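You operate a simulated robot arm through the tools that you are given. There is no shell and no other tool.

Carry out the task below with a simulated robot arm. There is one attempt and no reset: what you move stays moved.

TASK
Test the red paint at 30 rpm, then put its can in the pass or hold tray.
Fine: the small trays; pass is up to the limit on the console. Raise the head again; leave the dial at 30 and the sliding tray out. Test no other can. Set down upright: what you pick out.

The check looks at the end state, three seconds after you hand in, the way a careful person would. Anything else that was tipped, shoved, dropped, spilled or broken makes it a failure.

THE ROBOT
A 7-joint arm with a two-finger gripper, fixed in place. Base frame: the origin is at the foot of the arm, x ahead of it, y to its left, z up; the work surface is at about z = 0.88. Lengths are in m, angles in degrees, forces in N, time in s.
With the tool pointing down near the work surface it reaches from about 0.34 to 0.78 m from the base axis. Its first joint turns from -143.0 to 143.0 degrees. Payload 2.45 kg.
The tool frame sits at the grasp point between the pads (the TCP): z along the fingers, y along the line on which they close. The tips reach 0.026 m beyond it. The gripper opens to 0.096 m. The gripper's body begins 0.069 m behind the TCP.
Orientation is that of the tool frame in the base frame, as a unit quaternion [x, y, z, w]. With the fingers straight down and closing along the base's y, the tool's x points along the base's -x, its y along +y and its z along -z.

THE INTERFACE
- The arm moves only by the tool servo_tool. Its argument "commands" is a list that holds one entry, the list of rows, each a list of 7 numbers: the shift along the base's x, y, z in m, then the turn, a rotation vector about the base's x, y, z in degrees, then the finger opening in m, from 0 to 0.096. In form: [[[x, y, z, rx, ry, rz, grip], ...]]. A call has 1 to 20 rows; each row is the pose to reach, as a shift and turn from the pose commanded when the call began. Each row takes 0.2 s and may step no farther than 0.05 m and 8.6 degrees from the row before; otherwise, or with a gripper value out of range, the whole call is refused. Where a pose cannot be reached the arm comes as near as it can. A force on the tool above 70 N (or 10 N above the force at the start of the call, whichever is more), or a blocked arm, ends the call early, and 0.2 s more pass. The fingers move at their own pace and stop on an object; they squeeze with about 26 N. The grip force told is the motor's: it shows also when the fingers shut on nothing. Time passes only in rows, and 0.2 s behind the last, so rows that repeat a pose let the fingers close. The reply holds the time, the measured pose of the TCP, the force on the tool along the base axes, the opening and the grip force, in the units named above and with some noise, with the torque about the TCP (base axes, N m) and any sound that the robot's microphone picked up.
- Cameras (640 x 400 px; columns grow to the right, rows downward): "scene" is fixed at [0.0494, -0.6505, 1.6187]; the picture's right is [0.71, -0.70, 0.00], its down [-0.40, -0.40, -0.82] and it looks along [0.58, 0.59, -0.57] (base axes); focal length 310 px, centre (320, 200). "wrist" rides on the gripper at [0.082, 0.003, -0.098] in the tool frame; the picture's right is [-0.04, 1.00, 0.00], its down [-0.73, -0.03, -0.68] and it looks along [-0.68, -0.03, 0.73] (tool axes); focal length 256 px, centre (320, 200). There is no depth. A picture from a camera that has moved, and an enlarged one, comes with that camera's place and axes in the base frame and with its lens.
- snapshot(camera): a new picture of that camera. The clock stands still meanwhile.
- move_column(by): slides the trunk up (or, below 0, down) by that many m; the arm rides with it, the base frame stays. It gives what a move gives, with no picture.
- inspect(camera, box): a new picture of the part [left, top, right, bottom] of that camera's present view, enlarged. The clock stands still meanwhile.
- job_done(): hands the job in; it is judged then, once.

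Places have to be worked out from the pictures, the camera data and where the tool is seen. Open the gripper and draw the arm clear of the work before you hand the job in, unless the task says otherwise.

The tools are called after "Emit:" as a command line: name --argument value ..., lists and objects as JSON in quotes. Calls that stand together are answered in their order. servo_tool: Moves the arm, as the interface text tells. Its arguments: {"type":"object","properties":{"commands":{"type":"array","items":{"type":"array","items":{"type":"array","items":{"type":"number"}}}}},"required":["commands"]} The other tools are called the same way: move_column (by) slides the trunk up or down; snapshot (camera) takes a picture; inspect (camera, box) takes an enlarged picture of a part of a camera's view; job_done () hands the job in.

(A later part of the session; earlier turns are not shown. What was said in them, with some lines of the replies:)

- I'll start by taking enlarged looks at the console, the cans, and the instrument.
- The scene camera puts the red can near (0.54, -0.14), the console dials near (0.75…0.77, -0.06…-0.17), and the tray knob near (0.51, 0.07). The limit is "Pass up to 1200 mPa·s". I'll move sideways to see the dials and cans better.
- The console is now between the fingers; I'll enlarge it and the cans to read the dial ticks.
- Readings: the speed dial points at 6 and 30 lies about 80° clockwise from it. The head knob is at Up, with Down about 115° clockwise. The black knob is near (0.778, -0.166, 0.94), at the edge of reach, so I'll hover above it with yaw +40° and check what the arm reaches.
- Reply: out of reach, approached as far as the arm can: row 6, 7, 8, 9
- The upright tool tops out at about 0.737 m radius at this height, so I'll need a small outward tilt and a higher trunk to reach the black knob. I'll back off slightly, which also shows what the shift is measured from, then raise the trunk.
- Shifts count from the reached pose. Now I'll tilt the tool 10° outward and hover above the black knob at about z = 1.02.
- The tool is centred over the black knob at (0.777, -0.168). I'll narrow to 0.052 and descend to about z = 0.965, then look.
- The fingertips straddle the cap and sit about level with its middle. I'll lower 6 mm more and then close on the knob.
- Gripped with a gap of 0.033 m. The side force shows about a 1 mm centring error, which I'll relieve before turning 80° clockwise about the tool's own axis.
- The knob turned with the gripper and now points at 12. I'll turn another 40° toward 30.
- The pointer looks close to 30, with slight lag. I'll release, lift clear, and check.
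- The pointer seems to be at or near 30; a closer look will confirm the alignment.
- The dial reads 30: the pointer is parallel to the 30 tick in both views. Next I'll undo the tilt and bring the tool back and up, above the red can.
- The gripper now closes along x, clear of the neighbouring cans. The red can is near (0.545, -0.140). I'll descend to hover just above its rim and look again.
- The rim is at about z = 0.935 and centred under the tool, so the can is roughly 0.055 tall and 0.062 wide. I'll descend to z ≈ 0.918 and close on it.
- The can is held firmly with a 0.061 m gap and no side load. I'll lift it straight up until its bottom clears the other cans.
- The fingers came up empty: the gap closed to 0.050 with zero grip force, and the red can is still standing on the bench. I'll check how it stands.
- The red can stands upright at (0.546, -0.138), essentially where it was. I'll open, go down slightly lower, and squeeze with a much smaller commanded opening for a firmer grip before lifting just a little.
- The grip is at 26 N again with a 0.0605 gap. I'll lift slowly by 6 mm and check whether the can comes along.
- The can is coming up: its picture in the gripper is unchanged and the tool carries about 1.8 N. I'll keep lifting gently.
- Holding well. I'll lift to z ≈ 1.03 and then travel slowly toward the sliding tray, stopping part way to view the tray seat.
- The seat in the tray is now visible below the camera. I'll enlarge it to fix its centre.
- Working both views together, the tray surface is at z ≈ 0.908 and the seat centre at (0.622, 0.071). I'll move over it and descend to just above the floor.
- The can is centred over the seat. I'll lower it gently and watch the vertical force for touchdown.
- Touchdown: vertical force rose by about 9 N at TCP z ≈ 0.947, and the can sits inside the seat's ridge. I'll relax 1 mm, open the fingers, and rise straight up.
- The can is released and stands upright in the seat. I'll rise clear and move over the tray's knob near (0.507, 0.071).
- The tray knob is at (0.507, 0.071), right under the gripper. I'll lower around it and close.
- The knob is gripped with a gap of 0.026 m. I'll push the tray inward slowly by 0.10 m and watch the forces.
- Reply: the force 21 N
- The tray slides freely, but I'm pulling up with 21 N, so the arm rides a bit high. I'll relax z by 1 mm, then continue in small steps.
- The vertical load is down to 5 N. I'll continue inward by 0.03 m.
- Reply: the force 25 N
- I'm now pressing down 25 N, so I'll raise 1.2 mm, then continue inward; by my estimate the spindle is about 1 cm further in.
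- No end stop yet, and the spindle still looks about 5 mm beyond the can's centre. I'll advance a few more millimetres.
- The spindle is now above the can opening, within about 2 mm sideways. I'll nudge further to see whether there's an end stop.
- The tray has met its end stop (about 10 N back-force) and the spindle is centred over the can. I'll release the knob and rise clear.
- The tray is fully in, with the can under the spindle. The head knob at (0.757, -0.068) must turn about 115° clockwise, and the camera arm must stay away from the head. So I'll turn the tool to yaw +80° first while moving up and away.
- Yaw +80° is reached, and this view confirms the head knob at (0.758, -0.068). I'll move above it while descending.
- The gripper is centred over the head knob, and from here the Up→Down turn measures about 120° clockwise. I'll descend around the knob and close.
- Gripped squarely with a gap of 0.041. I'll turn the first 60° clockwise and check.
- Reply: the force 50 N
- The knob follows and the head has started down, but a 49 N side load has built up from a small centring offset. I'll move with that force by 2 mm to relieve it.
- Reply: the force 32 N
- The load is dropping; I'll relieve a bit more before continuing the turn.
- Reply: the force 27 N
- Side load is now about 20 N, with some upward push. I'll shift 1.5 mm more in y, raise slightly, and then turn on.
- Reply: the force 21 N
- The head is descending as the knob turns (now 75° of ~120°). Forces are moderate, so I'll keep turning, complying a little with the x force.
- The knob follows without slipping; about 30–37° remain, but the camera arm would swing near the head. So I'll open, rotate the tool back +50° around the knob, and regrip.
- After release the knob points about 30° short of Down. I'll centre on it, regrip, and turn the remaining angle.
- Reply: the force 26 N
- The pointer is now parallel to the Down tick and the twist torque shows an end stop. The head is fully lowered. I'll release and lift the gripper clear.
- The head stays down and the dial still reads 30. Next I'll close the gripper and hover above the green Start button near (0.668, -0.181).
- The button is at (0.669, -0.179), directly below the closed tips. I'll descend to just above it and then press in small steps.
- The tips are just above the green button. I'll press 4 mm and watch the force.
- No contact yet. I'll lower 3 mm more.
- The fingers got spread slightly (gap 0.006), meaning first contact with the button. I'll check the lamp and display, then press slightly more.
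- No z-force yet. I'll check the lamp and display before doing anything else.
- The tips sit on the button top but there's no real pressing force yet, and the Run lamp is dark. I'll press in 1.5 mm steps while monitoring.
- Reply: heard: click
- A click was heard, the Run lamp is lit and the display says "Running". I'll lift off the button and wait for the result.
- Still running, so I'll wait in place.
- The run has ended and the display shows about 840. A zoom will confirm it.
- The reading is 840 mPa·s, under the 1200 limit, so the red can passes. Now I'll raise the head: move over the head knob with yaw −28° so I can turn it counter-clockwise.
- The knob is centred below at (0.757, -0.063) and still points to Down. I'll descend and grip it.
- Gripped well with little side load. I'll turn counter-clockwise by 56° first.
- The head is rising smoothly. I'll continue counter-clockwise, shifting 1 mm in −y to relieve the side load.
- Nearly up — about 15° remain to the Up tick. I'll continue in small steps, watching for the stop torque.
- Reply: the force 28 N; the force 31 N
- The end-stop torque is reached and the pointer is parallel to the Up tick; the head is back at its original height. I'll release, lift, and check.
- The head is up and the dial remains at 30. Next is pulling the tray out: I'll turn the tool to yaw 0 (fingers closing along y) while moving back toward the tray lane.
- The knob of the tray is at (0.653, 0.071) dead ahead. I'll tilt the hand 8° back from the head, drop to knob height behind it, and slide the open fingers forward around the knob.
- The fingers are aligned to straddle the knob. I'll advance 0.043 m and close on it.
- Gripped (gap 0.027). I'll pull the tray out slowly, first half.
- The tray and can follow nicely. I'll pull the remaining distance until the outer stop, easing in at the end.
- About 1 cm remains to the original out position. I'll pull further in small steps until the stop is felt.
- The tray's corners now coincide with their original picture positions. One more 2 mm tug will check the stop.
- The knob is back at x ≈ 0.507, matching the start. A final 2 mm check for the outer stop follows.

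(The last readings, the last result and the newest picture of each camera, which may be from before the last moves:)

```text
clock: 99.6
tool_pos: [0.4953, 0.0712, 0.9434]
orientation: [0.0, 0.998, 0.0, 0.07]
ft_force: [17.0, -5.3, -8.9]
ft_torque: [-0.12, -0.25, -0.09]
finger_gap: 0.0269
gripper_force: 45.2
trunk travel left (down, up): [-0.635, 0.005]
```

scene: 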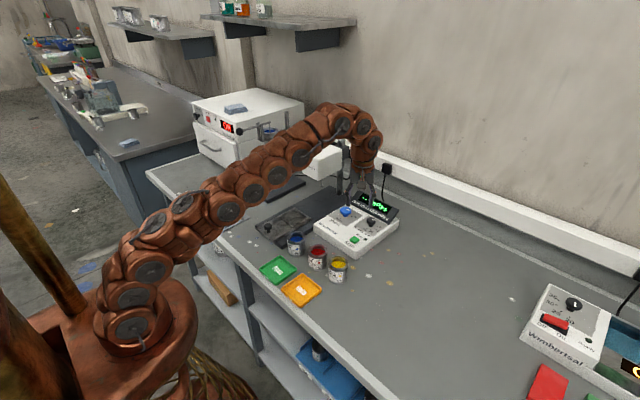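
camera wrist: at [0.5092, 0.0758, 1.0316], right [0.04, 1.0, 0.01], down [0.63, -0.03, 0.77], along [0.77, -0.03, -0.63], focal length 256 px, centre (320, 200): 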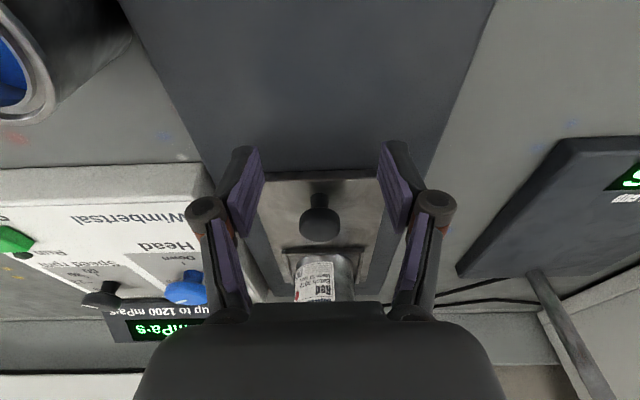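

The outer stop is felt (17 N), so the tray is fully out. I'll release the knob, rise, and straighten the tool.

Emit:
servo_tool --commands '[[[0.001, 0, 0, 0, 0, 0, 0.03], [0.001, 0, 0, 0, 0, 0, 0.045], [0.001, 0, 0, 0, 0, 0, 0.06], [0.001, 0, 0, 0, 0, 0, 0.06], [0.0, 0, 0.02, 0, 0, 0, 0.065], [0.0, 0, 0.05, 0, 4, 0, 0.08], [0.0, 0, 0.085, 0, 8, 0, 0.096], [0.015, 0, 0.115, 0, 8, 0, 0.096], [0.015, 0, 0.115, 0, 8, 0, 0.096]]]'

Emit:
snapshot --camera "wrist"

Emit:
inspect --camera "scene" --box '[230, 170, 370, 300]'

```text
clock: 101.6
tool_pos: [0.5092, 0.0702, 1.0614]
orientation: [0.0, 1.0, 0.001, -0.001]
ft_force: [0.5, 0.9, -0.5]
ft_torque: [0.01, 0.02, 0.0]
finger_gap: 0.096
gripper_force: 0.1
trunk travel left (down, up): [-0.635, 0.005]
```

```text
taken
camera wrist: at [0.428, 0.0727, 1.161], right [0.04, 1.0, 0.0], down [0.73, -0.03, 0.68], along [0.68, -0.03, -0.73], focal length 256 px, centre (320, 200)
```

wrist: 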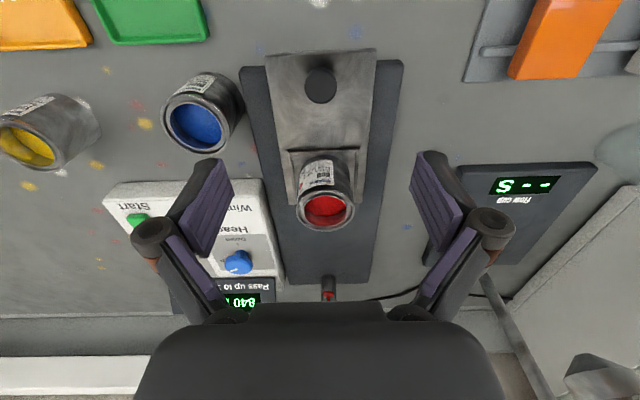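

```text
3.08 times, centred on (300, 235) of scene
camera zoom: at [0.0494, -0.6505, 1.6187], right [0.71, -0.7, 0.0], down [-0.4, -0.4, -0.82], along [0.58, 0.59, -0.57], focal length 953 px, centre (382, 92)
```

zoom: 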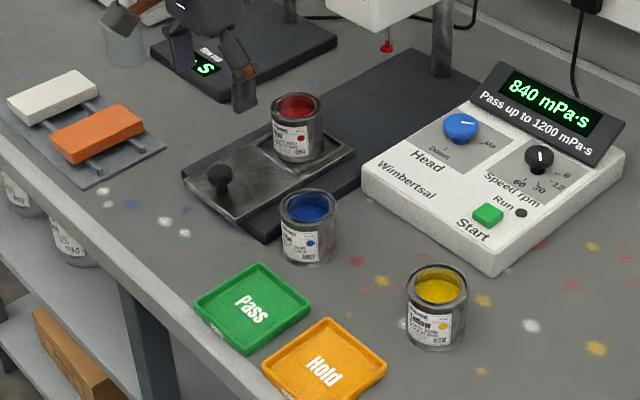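

The can sits in the tray at about (0.623, 0.071). I'll move over it with the fingers open along y and descend, gripping a bit higher so the tips clear ridge and tray rims.

Emit:
servo_tool --commands '[[[0.035, 0, -0.005, 0, 0, 0, 0.096], [0.075, 0.0005, -0.015, 0, 0, 0, 0.096], [0.105, 0.001, -0.025, 0, 0, 0, 0.096], [0.113, 0.001, -0.03, 0, 0, 0, 0.096], [0.113, 0.001, -0.05, 0, 0, 0, 0.096], [0.113, 0.001, -0.05, 0, 0, 0, 0.096]]]'

Emit:
snapshot --camera "wrist"

Emit:
inspect --camera "scene" --box '[240, 150, 350, 250]'

```text
clock: 103.0
tool_pos: [0.623, 0.0691, 1.0104]
orientation: [0.0, 1.0, 0.0, 0.0]
ft_force: [0.2, 0.5, -0.1]
ft_torque: [0.0, 0.0, 0.03]
finger_gap: 0.0961
gripper_force: 0.1
trunk travel left (down, up): [-0.635, 0.005]
```

```text
taken
camera wrist: at [0.5411, 0.0736, 1.109], right [0.04, 1.0, 0.0], down [0.73, -0.03, 0.68], along [0.68, -0.03, -0.73], focal length 256 px, centre (320, 200)
```

wrist: 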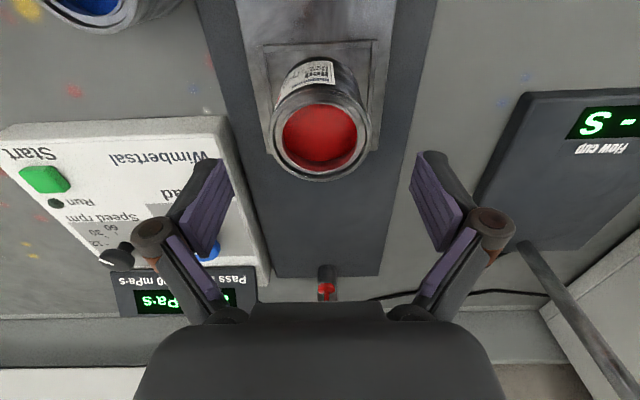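

```text
4.00 times, centred on (295, 200) of scene
camera zoom: at [0.0494, -0.6505, 1.6187], right [0.71, -0.7, 0.0], down [-0.4, -0.4, -0.82], along [0.58, 0.59, -0.57], focal length 1238 px, centre (420, 200)
```

zoom: 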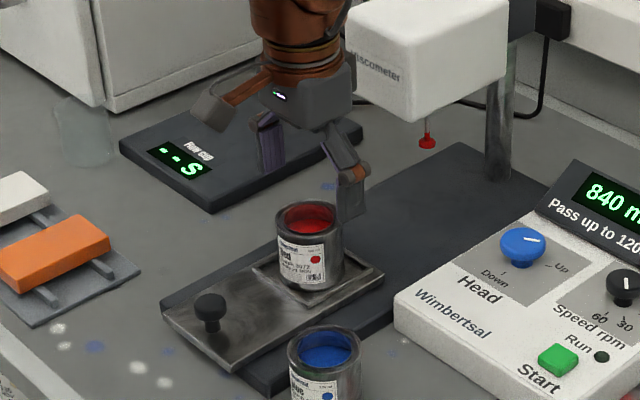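

The can is centred under the tool at (0.621, 0.071). I'll descend to z ≈ 0.952 and close firmly.

Emit:
servo_tool --commands '[[[-0.002, 0.001, -0.02, 0, 0, 0, 0.096], [-0.002, 0.001, -0.04, 0, 0, 0, 0.096], [-0.002, 0.001, -0.054, 0, 0, 0, 0.096], [-0.002, 0.001, -0.059, 0, 0, 0, 0.096], [-0.002, 0.001, -0.059, 0, 0, 0, 0.08], [-0.002, 0.001, -0.059, 0, 0, 0, 0.066], [-0.002, 0.001, -0.059, 0, 0, 0, 0.05], [-0.002, 0.001, -0.059, 0, 0, 0, 0.03], [-0.002, 0.001, -0.059, 0, 0, 0, 0.01], [-0.002, 0.001, -0.059, 0, 0, 0, 0.01]]]'

Emit:
inspect --camera "wrist" --box '[180, 80, 460, 320]'

Emit:
inspect --camera "scene" --box '[250, 170, 340, 250]'

```text
clock: 105.2
tool_pos: [0.6205, 0.0723, 0.9506]
orientation: [0.0, 1.0, 0.0, 0.0]
ft_force: [-0.6, -0.7, 2.4]
ft_torque: [-0.02, 0.01, 0.03]
finger_gap: 0.0603
gripper_force: 26.1
trunk travel left (down, up): [-0.635, 0.005]
```

```text
1.67 times, centred on (320, 200) of wrist
camera zoom: at [0.5387, 0.0762, 1.0495], right [0.04, 1.0, 0.0], down [0.73, -0.03, 0.68], along [0.68, -0.03, -0.73], focal length 427 px, centre (320, 200)
```

zoom: 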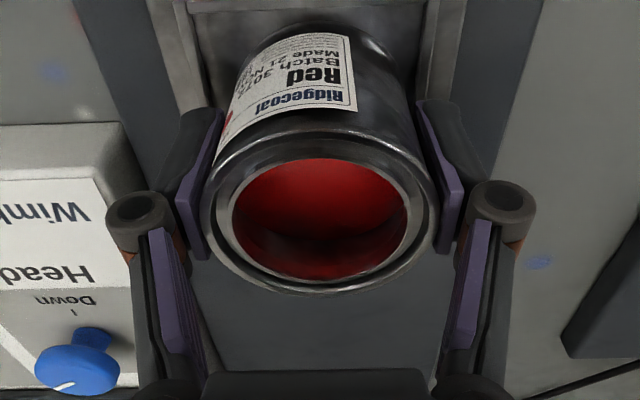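

```text
5.00 times, centred on (295, 210) of scene
camera zoom: at [0.0494, -0.6505, 1.6187], right [0.71, -0.7, 0.0], down [-0.4, -0.4, -0.82], along [0.58, 0.59, -0.57], focal length 1548 px, centre (445, 150)
```

zoom: 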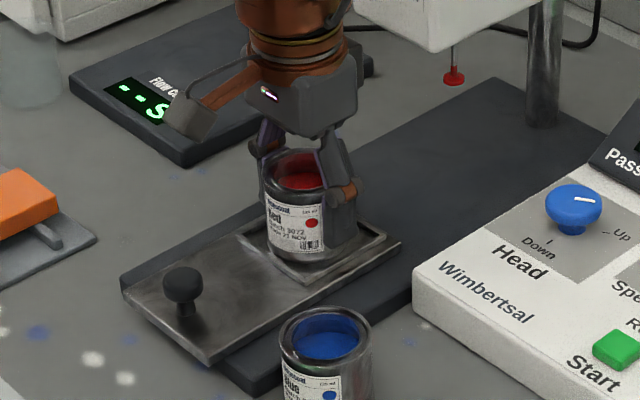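

Gripped at 26 N (gap 0.060). I'll lift slowly and verify it comes along.

Emit:
servo_tool --commands '[[[0, 0, 0.002, 0, 0, 0, 0.01], [0, 0, 0.005, 0, 0, 0, 0.01], [0, 0, 0.01, 0, 0, 0, 0.01], [0, 0, 0.015, 0, 0, 0, 0.01]]]'

Emit:
inspect --camera "scene" --box '[250, 170, 340, 250]'

Emit:
inspect --camera "wrist" --box '[180, 80, 460, 320]'

```text
clock: 106.2
tool_pos: [0.6208, 0.0734, 0.9672]
orientation: [0.001, 1.0, 0.0, 0.0]
ft_force: [0.3, 0.2, -1.2]
ft_torque: [-0.03, -0.01, 0.01]
finger_gap: 0.0604
gripper_force: 26.2
trunk travel left (down, up): [-0.635, 0.005]
```

```text
5.00 times, centred on (295, 210) of scene
camera zoom: at [0.0494, -0.6505, 1.6187], right [0.71, -0.7, 0.0], down [-0.4, -0.4, -0.82], along [0.58, 0.59, -0.57], focal length 1548 px, centre (445, 150)
```

zoom: 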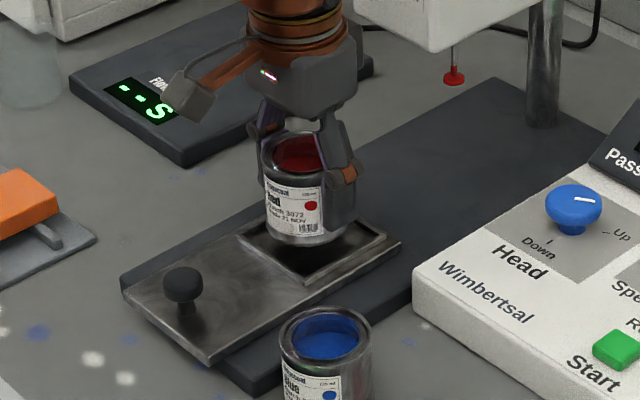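

```text
1.67 times, centred on (320, 200) of wrist
camera zoom: at [0.5395, 0.0766, 1.0644], right [0.04, 1.0, 0.0], down [0.73, -0.03, 0.68], along [0.68, -0.03, -0.73], focal length 427 px, centre (320, 200)
```

zoom: 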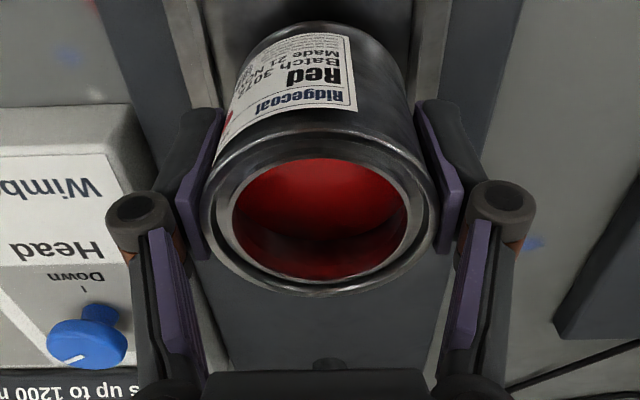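

The can is in hand. I'll lift further and carry it slowly back toward the Pass tray, staying high above the blue can.

Emit:
servo_tool --commands '[[[0, 0, 0.01, 0, 0, 0, 0.01], [0, 0, 0.024, 0, 0, 0, 0.01], [0, 0, 0.038, 0, 0, 0, 0.01], [-0.003, 0, 0.052, 0, 0, 0, 0.01], [-0.01, -0.002, 0.064, 0, 0, 0, 0.01], [-0.022, -0.008, 0.072, 0, 0, 0, 0.01], [-0.038, -0.016, 0.075, 0, 0, 0, 0.01], [-0.055, -0.026, 0.075, 0, 0, 0, 0.01], [-0.072, -0.036, 0.075, 0, 0, 0, 0.01], [-0.089, -0.046, 0.075, 0, 0, 0, 0.01], [-0.106, -0.056, 0.075, 0, 0, 0, 0.01], [-0.123, -0.066, 0.075, 0, 0, 0, 0.01], [-0.138, -0.074, 0.075, 0, 0, 0, 0.01], [-0.148, -0.08, 0.075, 0, 0, 0, 0.01], [-0.153, -0.083, 0.075, 0, 0, 0, 0.01], [-0.153, -0.083, 0.075, 0, 0, 0, 0.01]]]'

Emit:
snapshot --camera "wrist"

Emit:
inspect --camera "scene" --box '[230, 180, 370, 310]'

```text
clock: 109.6
tool_pos: [0.4671, -0.0095, 1.0404]
orientation: [-0.001, 1.0, -0.001, 0.001]
ft_force: [0.2, 0.0, -2.1]
ft_torque: [-0.03, 0.02, 0.01]
finger_gap: 0.0603
gripper_force: 26.0
trunk travel left (down, up): [-0.635, 0.005]
```

```text
taken
camera wrist: at [0.3847, -0.0073, 1.1391], right [0.04, 1.0, 0.0], down [0.73, -0.03, 0.68], along [0.68, -0.03, -0.73], focal length 256 px, centre (320, 200)
```

wrist: 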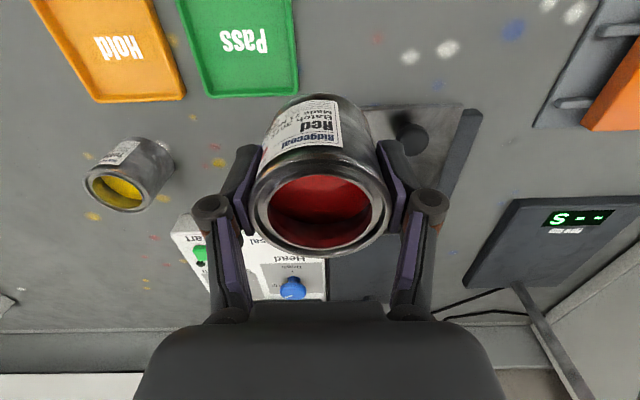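

```text
3.08 times, centred on (300, 245) of scene
camera zoom: at [0.0494, -0.6505, 1.6187], right [0.71, -0.7, 0.0], down [-0.4, -0.4, -0.82], along [0.58, 0.59, -0.57], focal length 953 px, centre (382, 62)
```

zoom: 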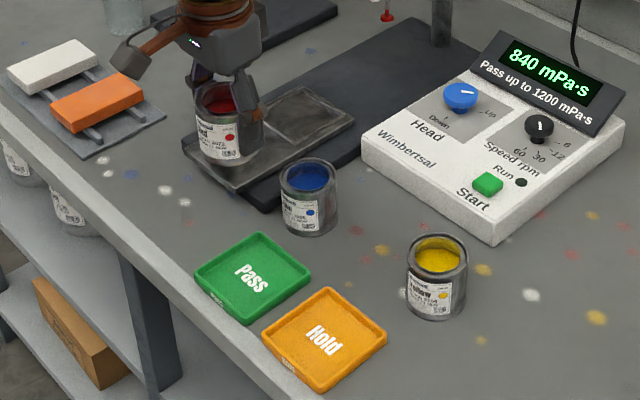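

The Pass tray spans roughly x 0.387–0.475, y −0.115…−0.035, with its centre at about (0.431, −0.074). I'll move above it and look again before lowering.

Emit:
servo_tool --commands '[[[-0.004, -0.008, 0, 0, 0, 0, 0.01], [-0.012, -0.022, 0, 0, 0, 0, 0.01], [-0.021, -0.038, 0, 0, 0, 0, 0.01], [-0.029, -0.053, 0, 0, 0, 0, 0.01], [-0.034, -0.062, -0.005, 0, 0, 0, 0.01], [-0.036, -0.0645, -0.015, 0, 0, 0, 0.01], [-0.036, -0.0645, -0.03, 0, 0, 0, 0.01], [-0.036, -0.0645, -0.045, 0, 0, 0, 0.01], [-0.036, -0.0645, -0.055, 0, 0, 0, 0.01], [-0.036, -0.0645, -0.06, 0, 0, 0, 0.01]]]'

Emit:
snapshot --camera "wrist"

Emit:
inspect --camera "scene" --box '[240, 210, 340, 310]'

```text
clock: 111.8
tool_pos: [0.4322, -0.0736, 0.981]
orientation: [0.001, 1.0, 0.0, 0.001]
ft_force: [0.5, 0.4, -1.9]
ft_torque: [-0.03, 0.0, 0.01]
finger_gap: 0.06
gripper_force: 26.2
trunk travel left (down, up): [-0.635, 0.005]
```

```text
taken
camera wrist: at [0.35, -0.0708, 1.0802], right [0.04, 1.0, 0.0], down [0.73, -0.03, 0.68], along [0.68, -0.03, -0.73], focal length 256 px, centre (320, 200)
```

wrist: 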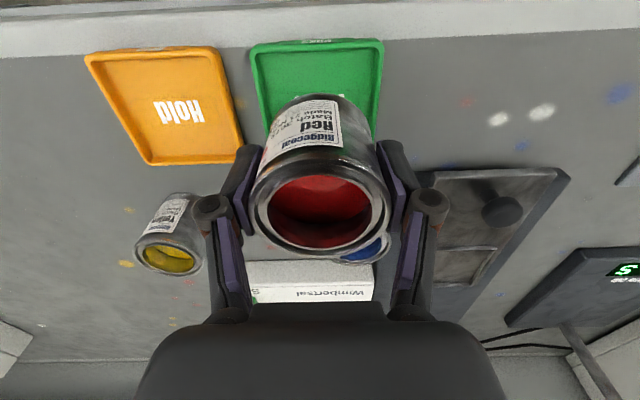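

```text
4.00 times, centred on (290, 260) of scene
camera zoom: at [0.0494, -0.6505, 1.6187], right [0.71, -0.7, 0.0], down [-0.4, -0.4, -0.82], along [0.58, 0.59, -0.57], focal length 1238 px, centre (440, -40)
```

zoom: 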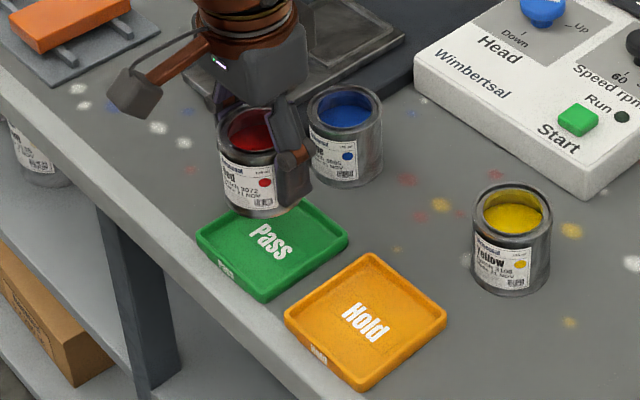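

The tray's measured centre is (0.433, −0.075), within 2 mm of the tool. I'll correct that and lower to just above the tray floor.

Emit:
servo_tool --commands '[[[0.001, -0.0005, -0.008, 0, 0, 0, 0.01], [0.0015, -0.001, -0.02, 0, 0, 0, 0.01], [0.0015, -0.001, -0.032, 0, 0, 0, 0.01], [0.0015, -0.001, -0.041, 0, 0, 0, 0.01], [0.0015, -0.001, -0.046, 0, 0, 0, 0.01]]]'

Emit:
inspect --camera "scene" --box '[255, 220, 335, 300]'

Emit:
snapshot --camera "wrist"

```text
clock: 113.0
tool_pos: [0.433, -0.0763, 0.9348]
orientation: [0.001, 1.0, 0.0, 0.0]
ft_force: [-0.4, -0.2, -2.0]
ft_torque: [0.02, 0.03, 0.03]
finger_gap: 0.0604
gripper_force: 26.6
trunk travel left (down, up): [-0.635, 0.005]
```

```text
5.00 times, centred on (295, 260) of scene
camera zoom: at [0.0494, -0.6505, 1.6187], right [0.71, -0.7, 0.0], down [-0.4, -0.4, -0.82], along [0.58, 0.59, -0.57], focal length 1548 px, centre (445, -100)
```

zoom: 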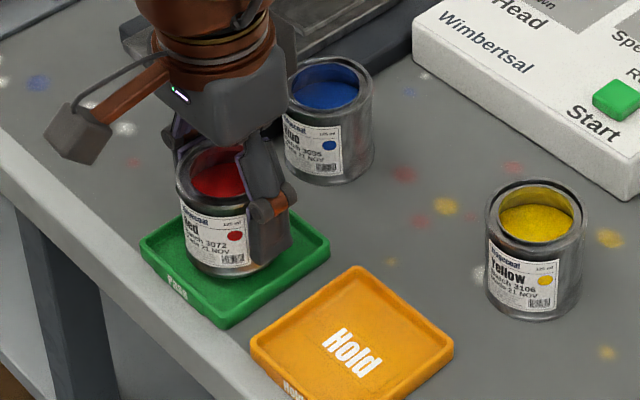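

```text
taken
camera wrist: at [0.3505, -0.0727, 1.0339], right [0.04, 1.0, 0.0], down [0.73, -0.03, 0.68], along [0.68, -0.03, -0.73], focal length 256 px, centre (320, 200)
```

wrist: 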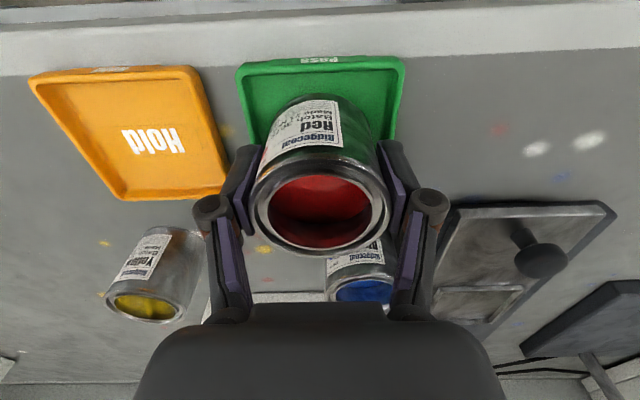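

Both views agree the can is within about 3 mm of the tray's centre, inside the margins. I'll lower gently until touchdown.

Emit:
servo_tool --commands '[[[0, 0, -0.002, 0, 0, 0, 0.01], [0, 0, -0.004, 0, 0, 0, 0.01], [0, 0, -0.006, 0, 0, 0, 0.01], [0, 0, -0.008, 0, 0, 0, 0.01]]]'

Emit:
inspect --camera "scene" --box '[255, 220, 335, 300]'

```text
clock: 114.0
tool_pos: [0.4328, -0.0767, 0.9272]
orientation: [0.0, 1.0, 0.001, 0.0]
ft_force: [0.3, 0.7, -1.6]
ft_torque: [0.02, -0.02, 0.05]
finger_gap: 0.0601
gripper_force: 25.9
trunk travel left (down, up): [-0.635, 0.005]
```

```text
5.00 times, centred on (295, 260) of scene
camera zoom: at [0.0494, -0.6505, 1.6187], right [0.71, -0.7, 0.0], down [-0.4, -0.4, -0.82], along [0.58, 0.59, -0.57], focal length 1548 px, centre (445, -100)
```

zoom: 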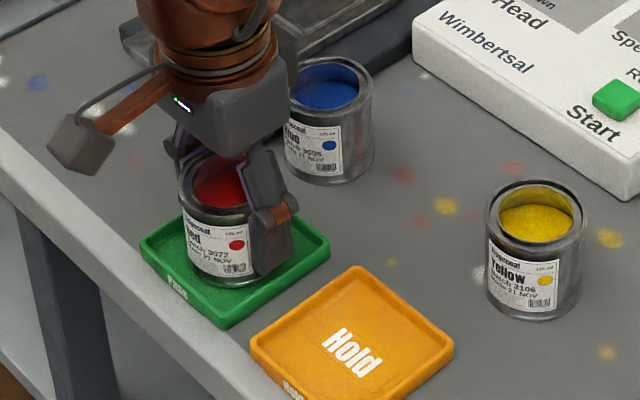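

Emit:
servo_tool --commands '[[[0, 0, -0.0015, 0, 0, 0, 0.01], [0, 0, -0.003, 0, 0, 0, 0.01]]]'

```text
clock: 114.6
tool_pos: [0.433, -0.0762, 0.9235]
orientation: [0.0, 1.0, 0.001, 0.0]
ft_force: [0.2, 0.0, -1.9]
ft_torque: [-0.01, 0.04, 0.0]
finger_gap: 0.0603
gripper_force: 26.2
trunk travel left (down, up): [-0.635, 0.005]
```

No contact yet at z = 0.9235. I'll continue in 1.5 mm steps.

Emit:
servo_tool --commands '[[[0, 0, -0.0015, 0, 0, 0, 0.01], [0, 0, -0.0025, 0, 0, 0, 0.01]]]'

Emit:
inspect --camera "scene" --box '[255, 220, 335, 300]'

Emit:
snapshot --camera "wrist"

```text
clock: 115.2
tool_pos: [0.4335, -0.0772, 0.9223]
orientation: [0.0, 1.0, 0.001, 0.0]
ft_force: [2.7, 1.1, 16.3]
ft_torque: [0.04, -0.06, 0.19]
finger_gap: 0.0608
gripper_force: 26.5
trunk travel left (down, up): [-0.635, 0.005]
```

```text
5.00 times, centred on (295, 260) of scene
camera zoom: at [0.0494, -0.6505, 1.6187], right [0.71, -0.7, 0.0], down [-0.4, -0.4, -0.82], along [0.58, 0.59, -0.57], focal length 1548 px, centre (445, -100)
```

zoom: 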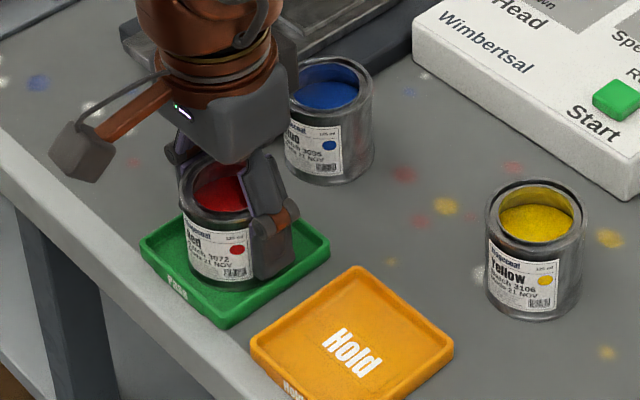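

```text
taken
camera wrist: at [0.3504, -0.0735, 1.0211], right [0.04, 1.0, 0.0], down [0.73, -0.03, 0.68], along [0.68, -0.03, -0.73], focal length 256 px, centre (320, 200)
```

wrist: 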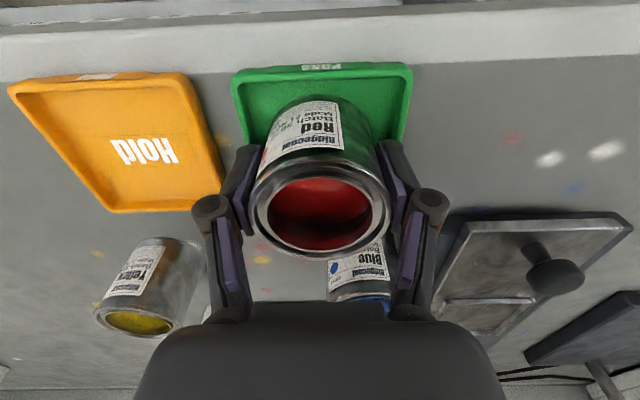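

Touchdown at z ≈ 0.922 (16 N), which matches the tray floor rather than the rim. I'll ease up 1 mm, open just enough, and rise straight up.

Emit:
servo_tool --commands '[[[0, 0, 0.001, 0, 0, 0, 0.01], [0, 0, 0.0012, 0, 0, 0, 0.062], [0, 0, 0.0012, 0, 0, 0, 0.066], [0, 0, 0.0012, 0, 0, 0, 0.072], [0, 0, 0.0012, 0, 0, 0, 0.074]]]'

Emit:
snapshot --camera "wrist"

Emit:
inspect --camera "scene" --box '[255, 220, 335, 300]'

```text
clock: 116.4
tool_pos: [0.4325, -0.0763, 0.9224]
orientation: [0.0, 1.0, 0.0, 0.0]
ft_force: [-0.1, 0.0, 0.2]
ft_torque: [-0.02, 0.01, -0.01]
finger_gap: 0.0739
gripper_force: 0.0
trunk travel left (down, up): [-0.635, 0.005]
```

```text
taken
camera wrist: at [0.3509, -0.0728, 1.0212], right [0.04, 1.0, 0.0], down [0.73, -0.03, 0.68], along [0.68, -0.03, -0.73], focal length 256 px, centre (320, 200)
```

wrist: 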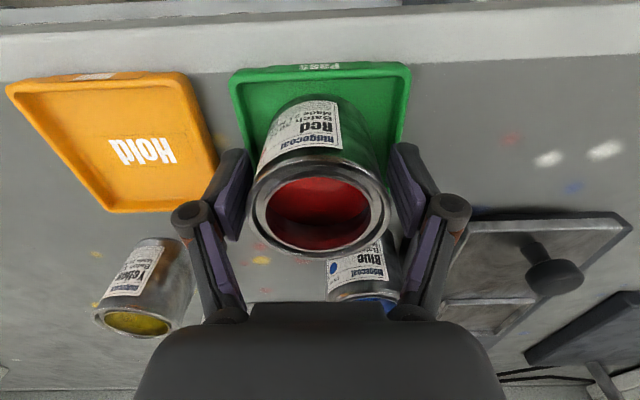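

```text
5.00 times, centred on (295, 260) of scene
camera zoom: at [0.0494, -0.6505, 1.6187], right [0.71, -0.7, 0.0], down [-0.4, -0.4, -0.82], along [0.58, 0.59, -0.57], focal length 1548 px, centre (445, -100)
```

zoom: 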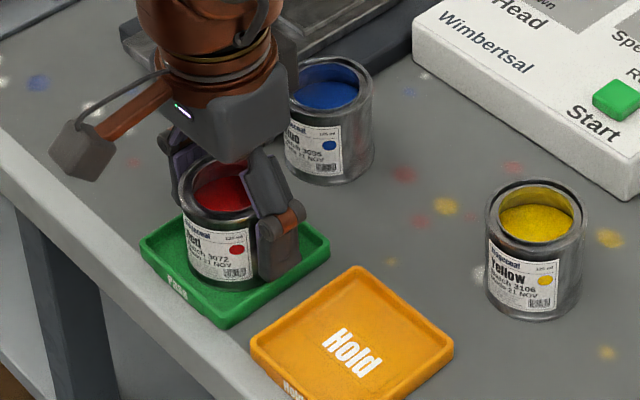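

The can stands upright in the Pass tray and both fingers are clear of it. I'll rise straight up slowly and draw the arm away.

Emit:
servo_tool --commands '[[[0, 0, 0.01, 0, 0, 0, 0.078], [0, 0, 0.025, 0, 0, 0, 0.082], [0, 0, 0.05, 0, 0, 0, 0.09], [0, 0, 0.085, 0, 0, 0, 0.096], [0, 0, 0.125, 0, 0, 0, 0.096], [0, 0.03, 0.17, 0, 0, 0, 0.096], [0, 0.06, 0.21, 0, 0, 0, 0.096], [0, 0.09, 0.25, 0, 0, 0, 0.096], [0, 0.12, 0.27, 0, 0, 0, 0.096]]]'

Emit:
snapshot --camera "scene"

Emit:
inspect --camera "scene" --box '[230, 180, 370, 310]'

Emit:
snapshot --camera "wrist"

```text
refused: row 6 steps farther than a row can; nothing moved
```

```text
taken
```

scene: 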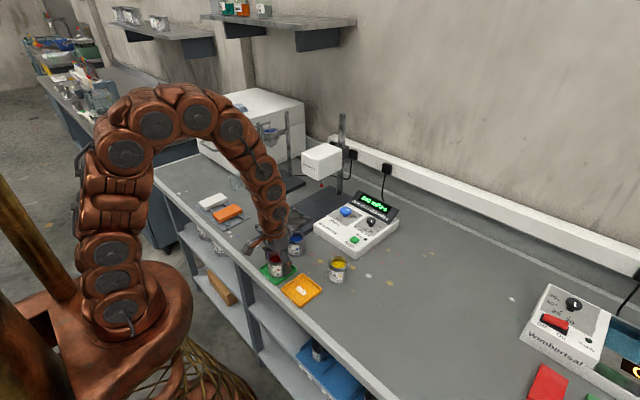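

```text
3.08 times, centred on (300, 245) of scene
camera zoom: at [0.0494, -0.6505, 1.6187], right [0.71, -0.7, 0.0], down [-0.4, -0.4, -0.82], along [0.58, 0.59, -0.57], focal length 953 px, centre (382, 62)
```

zoom: 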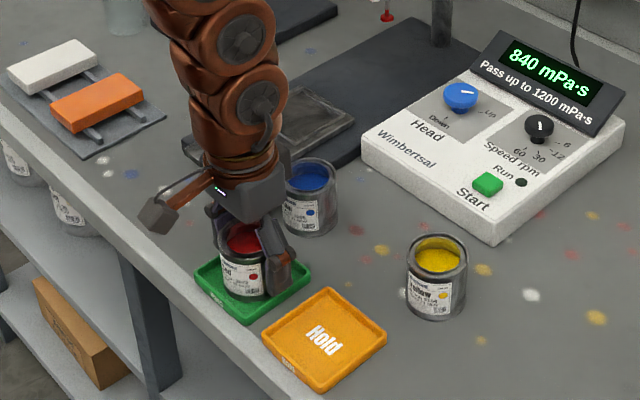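

```text
taken
camera wrist: at [0.3509, -0.0728, 1.0212], right [0.04, 1.0, 0.0], down [0.73, -0.03, 0.68], along [0.68, -0.03, -0.73], focal length 256 px, centre (320, 200)
```

wrist: 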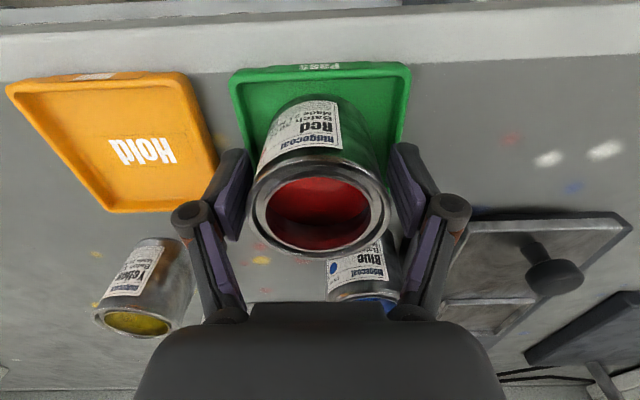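

One row's step was too large, so nothing moved. I'll repeat the retreat with smaller steps, straight up first.

Emit:
servo_tool --commands '[[[0, 0, 0.01, 0, 0, 0, 0.078], [0, 0, 0.025, 0, 0, 0, 0.082], [0, 0, 0.05, 0, 0, 0, 0.09], [0, 0, 0.085, 0, 0, 0, 0.096], [0, 0, 0.12, 0, 0, 0, 0.096], [0, 0.02, 0.155, 0, 0, 0, 0.096], [0, 0.04, 0.19, 0, 0, 0, 0.096], [0, 0.065, 0.22, 0, 0, 0, 0.096], [0, 0.09, 0.25, 0, 0, 0, 0.096], [0, 0.12, 0.265, 0, 0, 0, 0.096]]]'

Emit:
snapshot --camera "scene"

Emit:
inspect --camera "scene" --box '[230, 180, 370, 310]'

Emit:
snapshot --camera "wrist"

```text
clock: 118.6
tool_pos: [0.4326, 0.0474, 1.1833]
orientation: [0.001, 1.0, 0.0, -0.001]
ft_force: [0.6, -0.3, -0.1]
ft_torque: [0.05, 0.01, -0.01]
finger_gap: 0.0961
gripper_force: 0.0
trunk travel left (down, up): [-0.635, 0.005]
```

```text
taken
```

scene: 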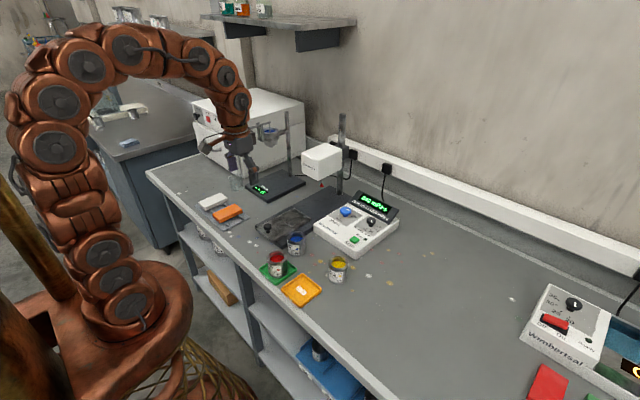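

```text
3.08 times, centred on (300, 245) of scene
camera zoom: at [0.0494, -0.6505, 1.6187], right [0.71, -0.7, 0.0], down [-0.4, -0.4, -0.82], along [0.58, 0.59, -0.57], focal length 953 px, centre (382, 62)
```

zoom: 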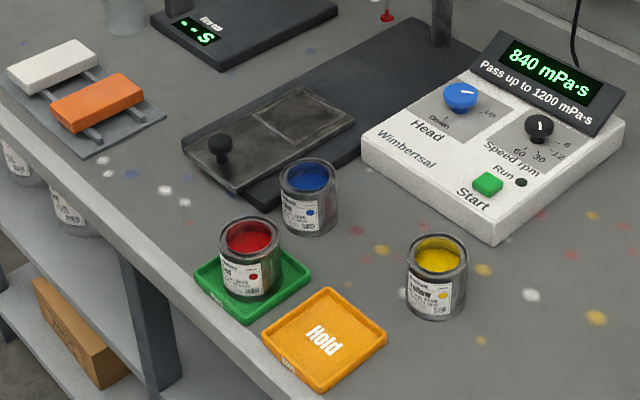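

```text
taken
camera wrist: at [0.3499, 0.0506, 1.2826], right [0.04, 1.0, 0.0], down [0.73, -0.03, 0.68], along [0.68, -0.03, -0.74], focal length 256 px, centre (320, 200)
```

wrist: 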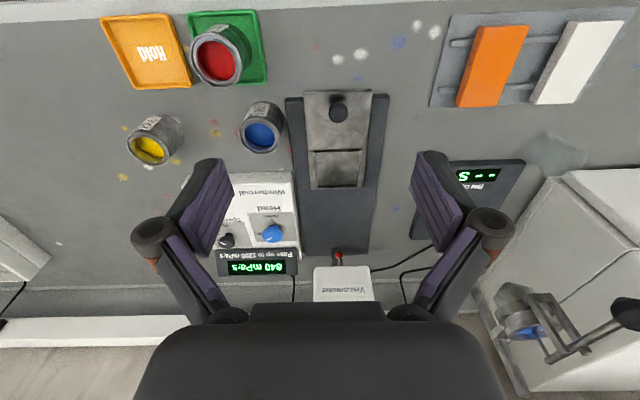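

The red can stands in the Pass tray and the arm is clear. Before handing in, I'll take final close-ups of the can, dials, and tray.

Emit:
inspect --camera "scene" --box '[255, 235, 315, 290]'

Emit:
inspect --camera "wrist" --box '[160, 0, 300, 100]'

Emit:
inspect --camera "scene" --box '[290, 130, 410, 250]'

Emit:
inspect --camera "scene" --box '[330, 195, 395, 245]'

```text
7.27 times, centred on (285, 262) of scene
camera zoom: at [0.0494, -0.6505, 1.6187], right [0.71, -0.7, 0.0], down [-0.4, -0.4, -0.82], along [0.58, 0.59, -0.57], focal length 2252 px, centre (574, -254)
```

zoom: 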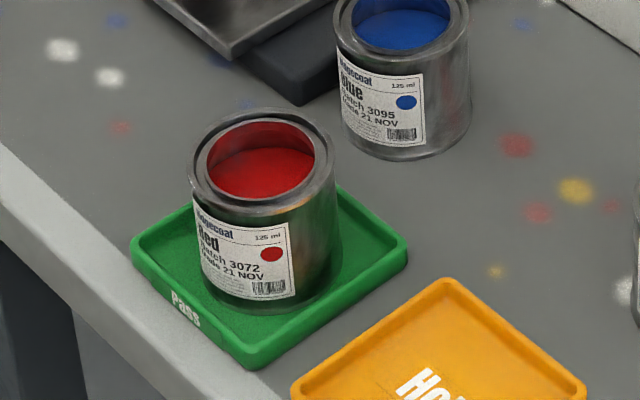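

```text
4.00 times, centred on (230, 50) of wrist
camera zoom: at [0.3499, 0.0506, 1.2826], right [0.04, 1.0, 0.0], down [0.73, -0.03, 0.68], along [0.68, -0.03, -0.74], focal length 1024 px, centre (680, 800)
```

zoom: 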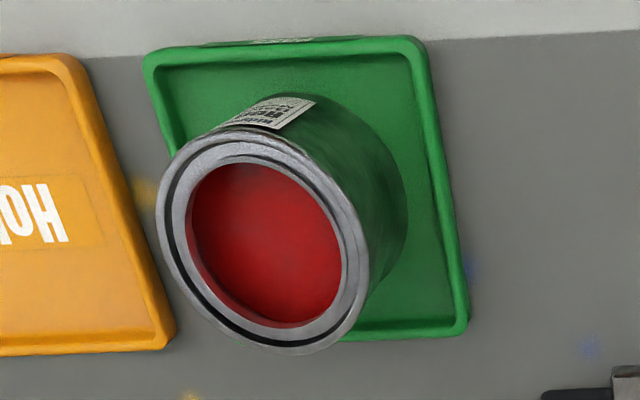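

```text
3.33 times, centred on (350, 190) of scene
camera zoom: at [0.0494, -0.6505, 1.6187], right [0.71, -0.7, 0.0], down [-0.4, -0.4, -0.82], along [0.58, 0.59, -0.57], focal length 1032 px, centre (220, 233)
```

zoom: 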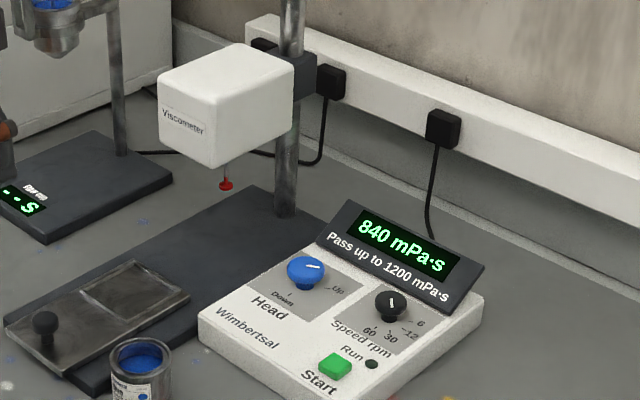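

```text
8.00 times, centred on (362, 220) of scene
camera zoom: at [0.0494, -0.6505, 1.6187], right [0.71, -0.7, 0.0], down [-0.4, -0.4, -0.82], along [0.58, 0.59, -0.57], focal length 2477 px, centre (-20, 40)
```

zoom: 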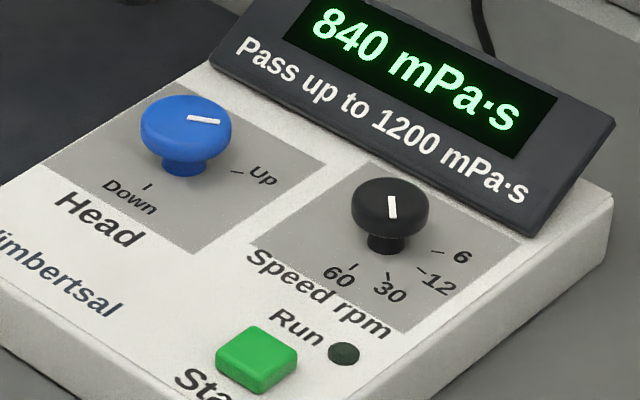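

Everything is in its required end state:
- **Reading:** 840 mPa·s, under the 1200 limit.
- **Red can:** upright in the Pass tray.
- **Head and dial:** head up, dial at 30.
- **Sliding tray:** out.
- **Other cans:** untouched.
- **Arm:** gripper open and clear of the work.

I'm handing in the job.

Emit:
job_done

```text
The job is handed in.
```

The red paint tested at 840 mPa·s at 30 rpm. That is under the console's 1200 mPa·s limit, so its can is now upright in the Pass tray.

The head is raised, the dial is at 30, and the sliding tray is fully out. The blue and yellow cans were not tested or moved. My first try at lifting the red can slipped and the fingers came up empty. The can stayed upright in place, and the second grip held.

The gripper is open and clear of the work, and the job is handed in. No result from the check has come back.
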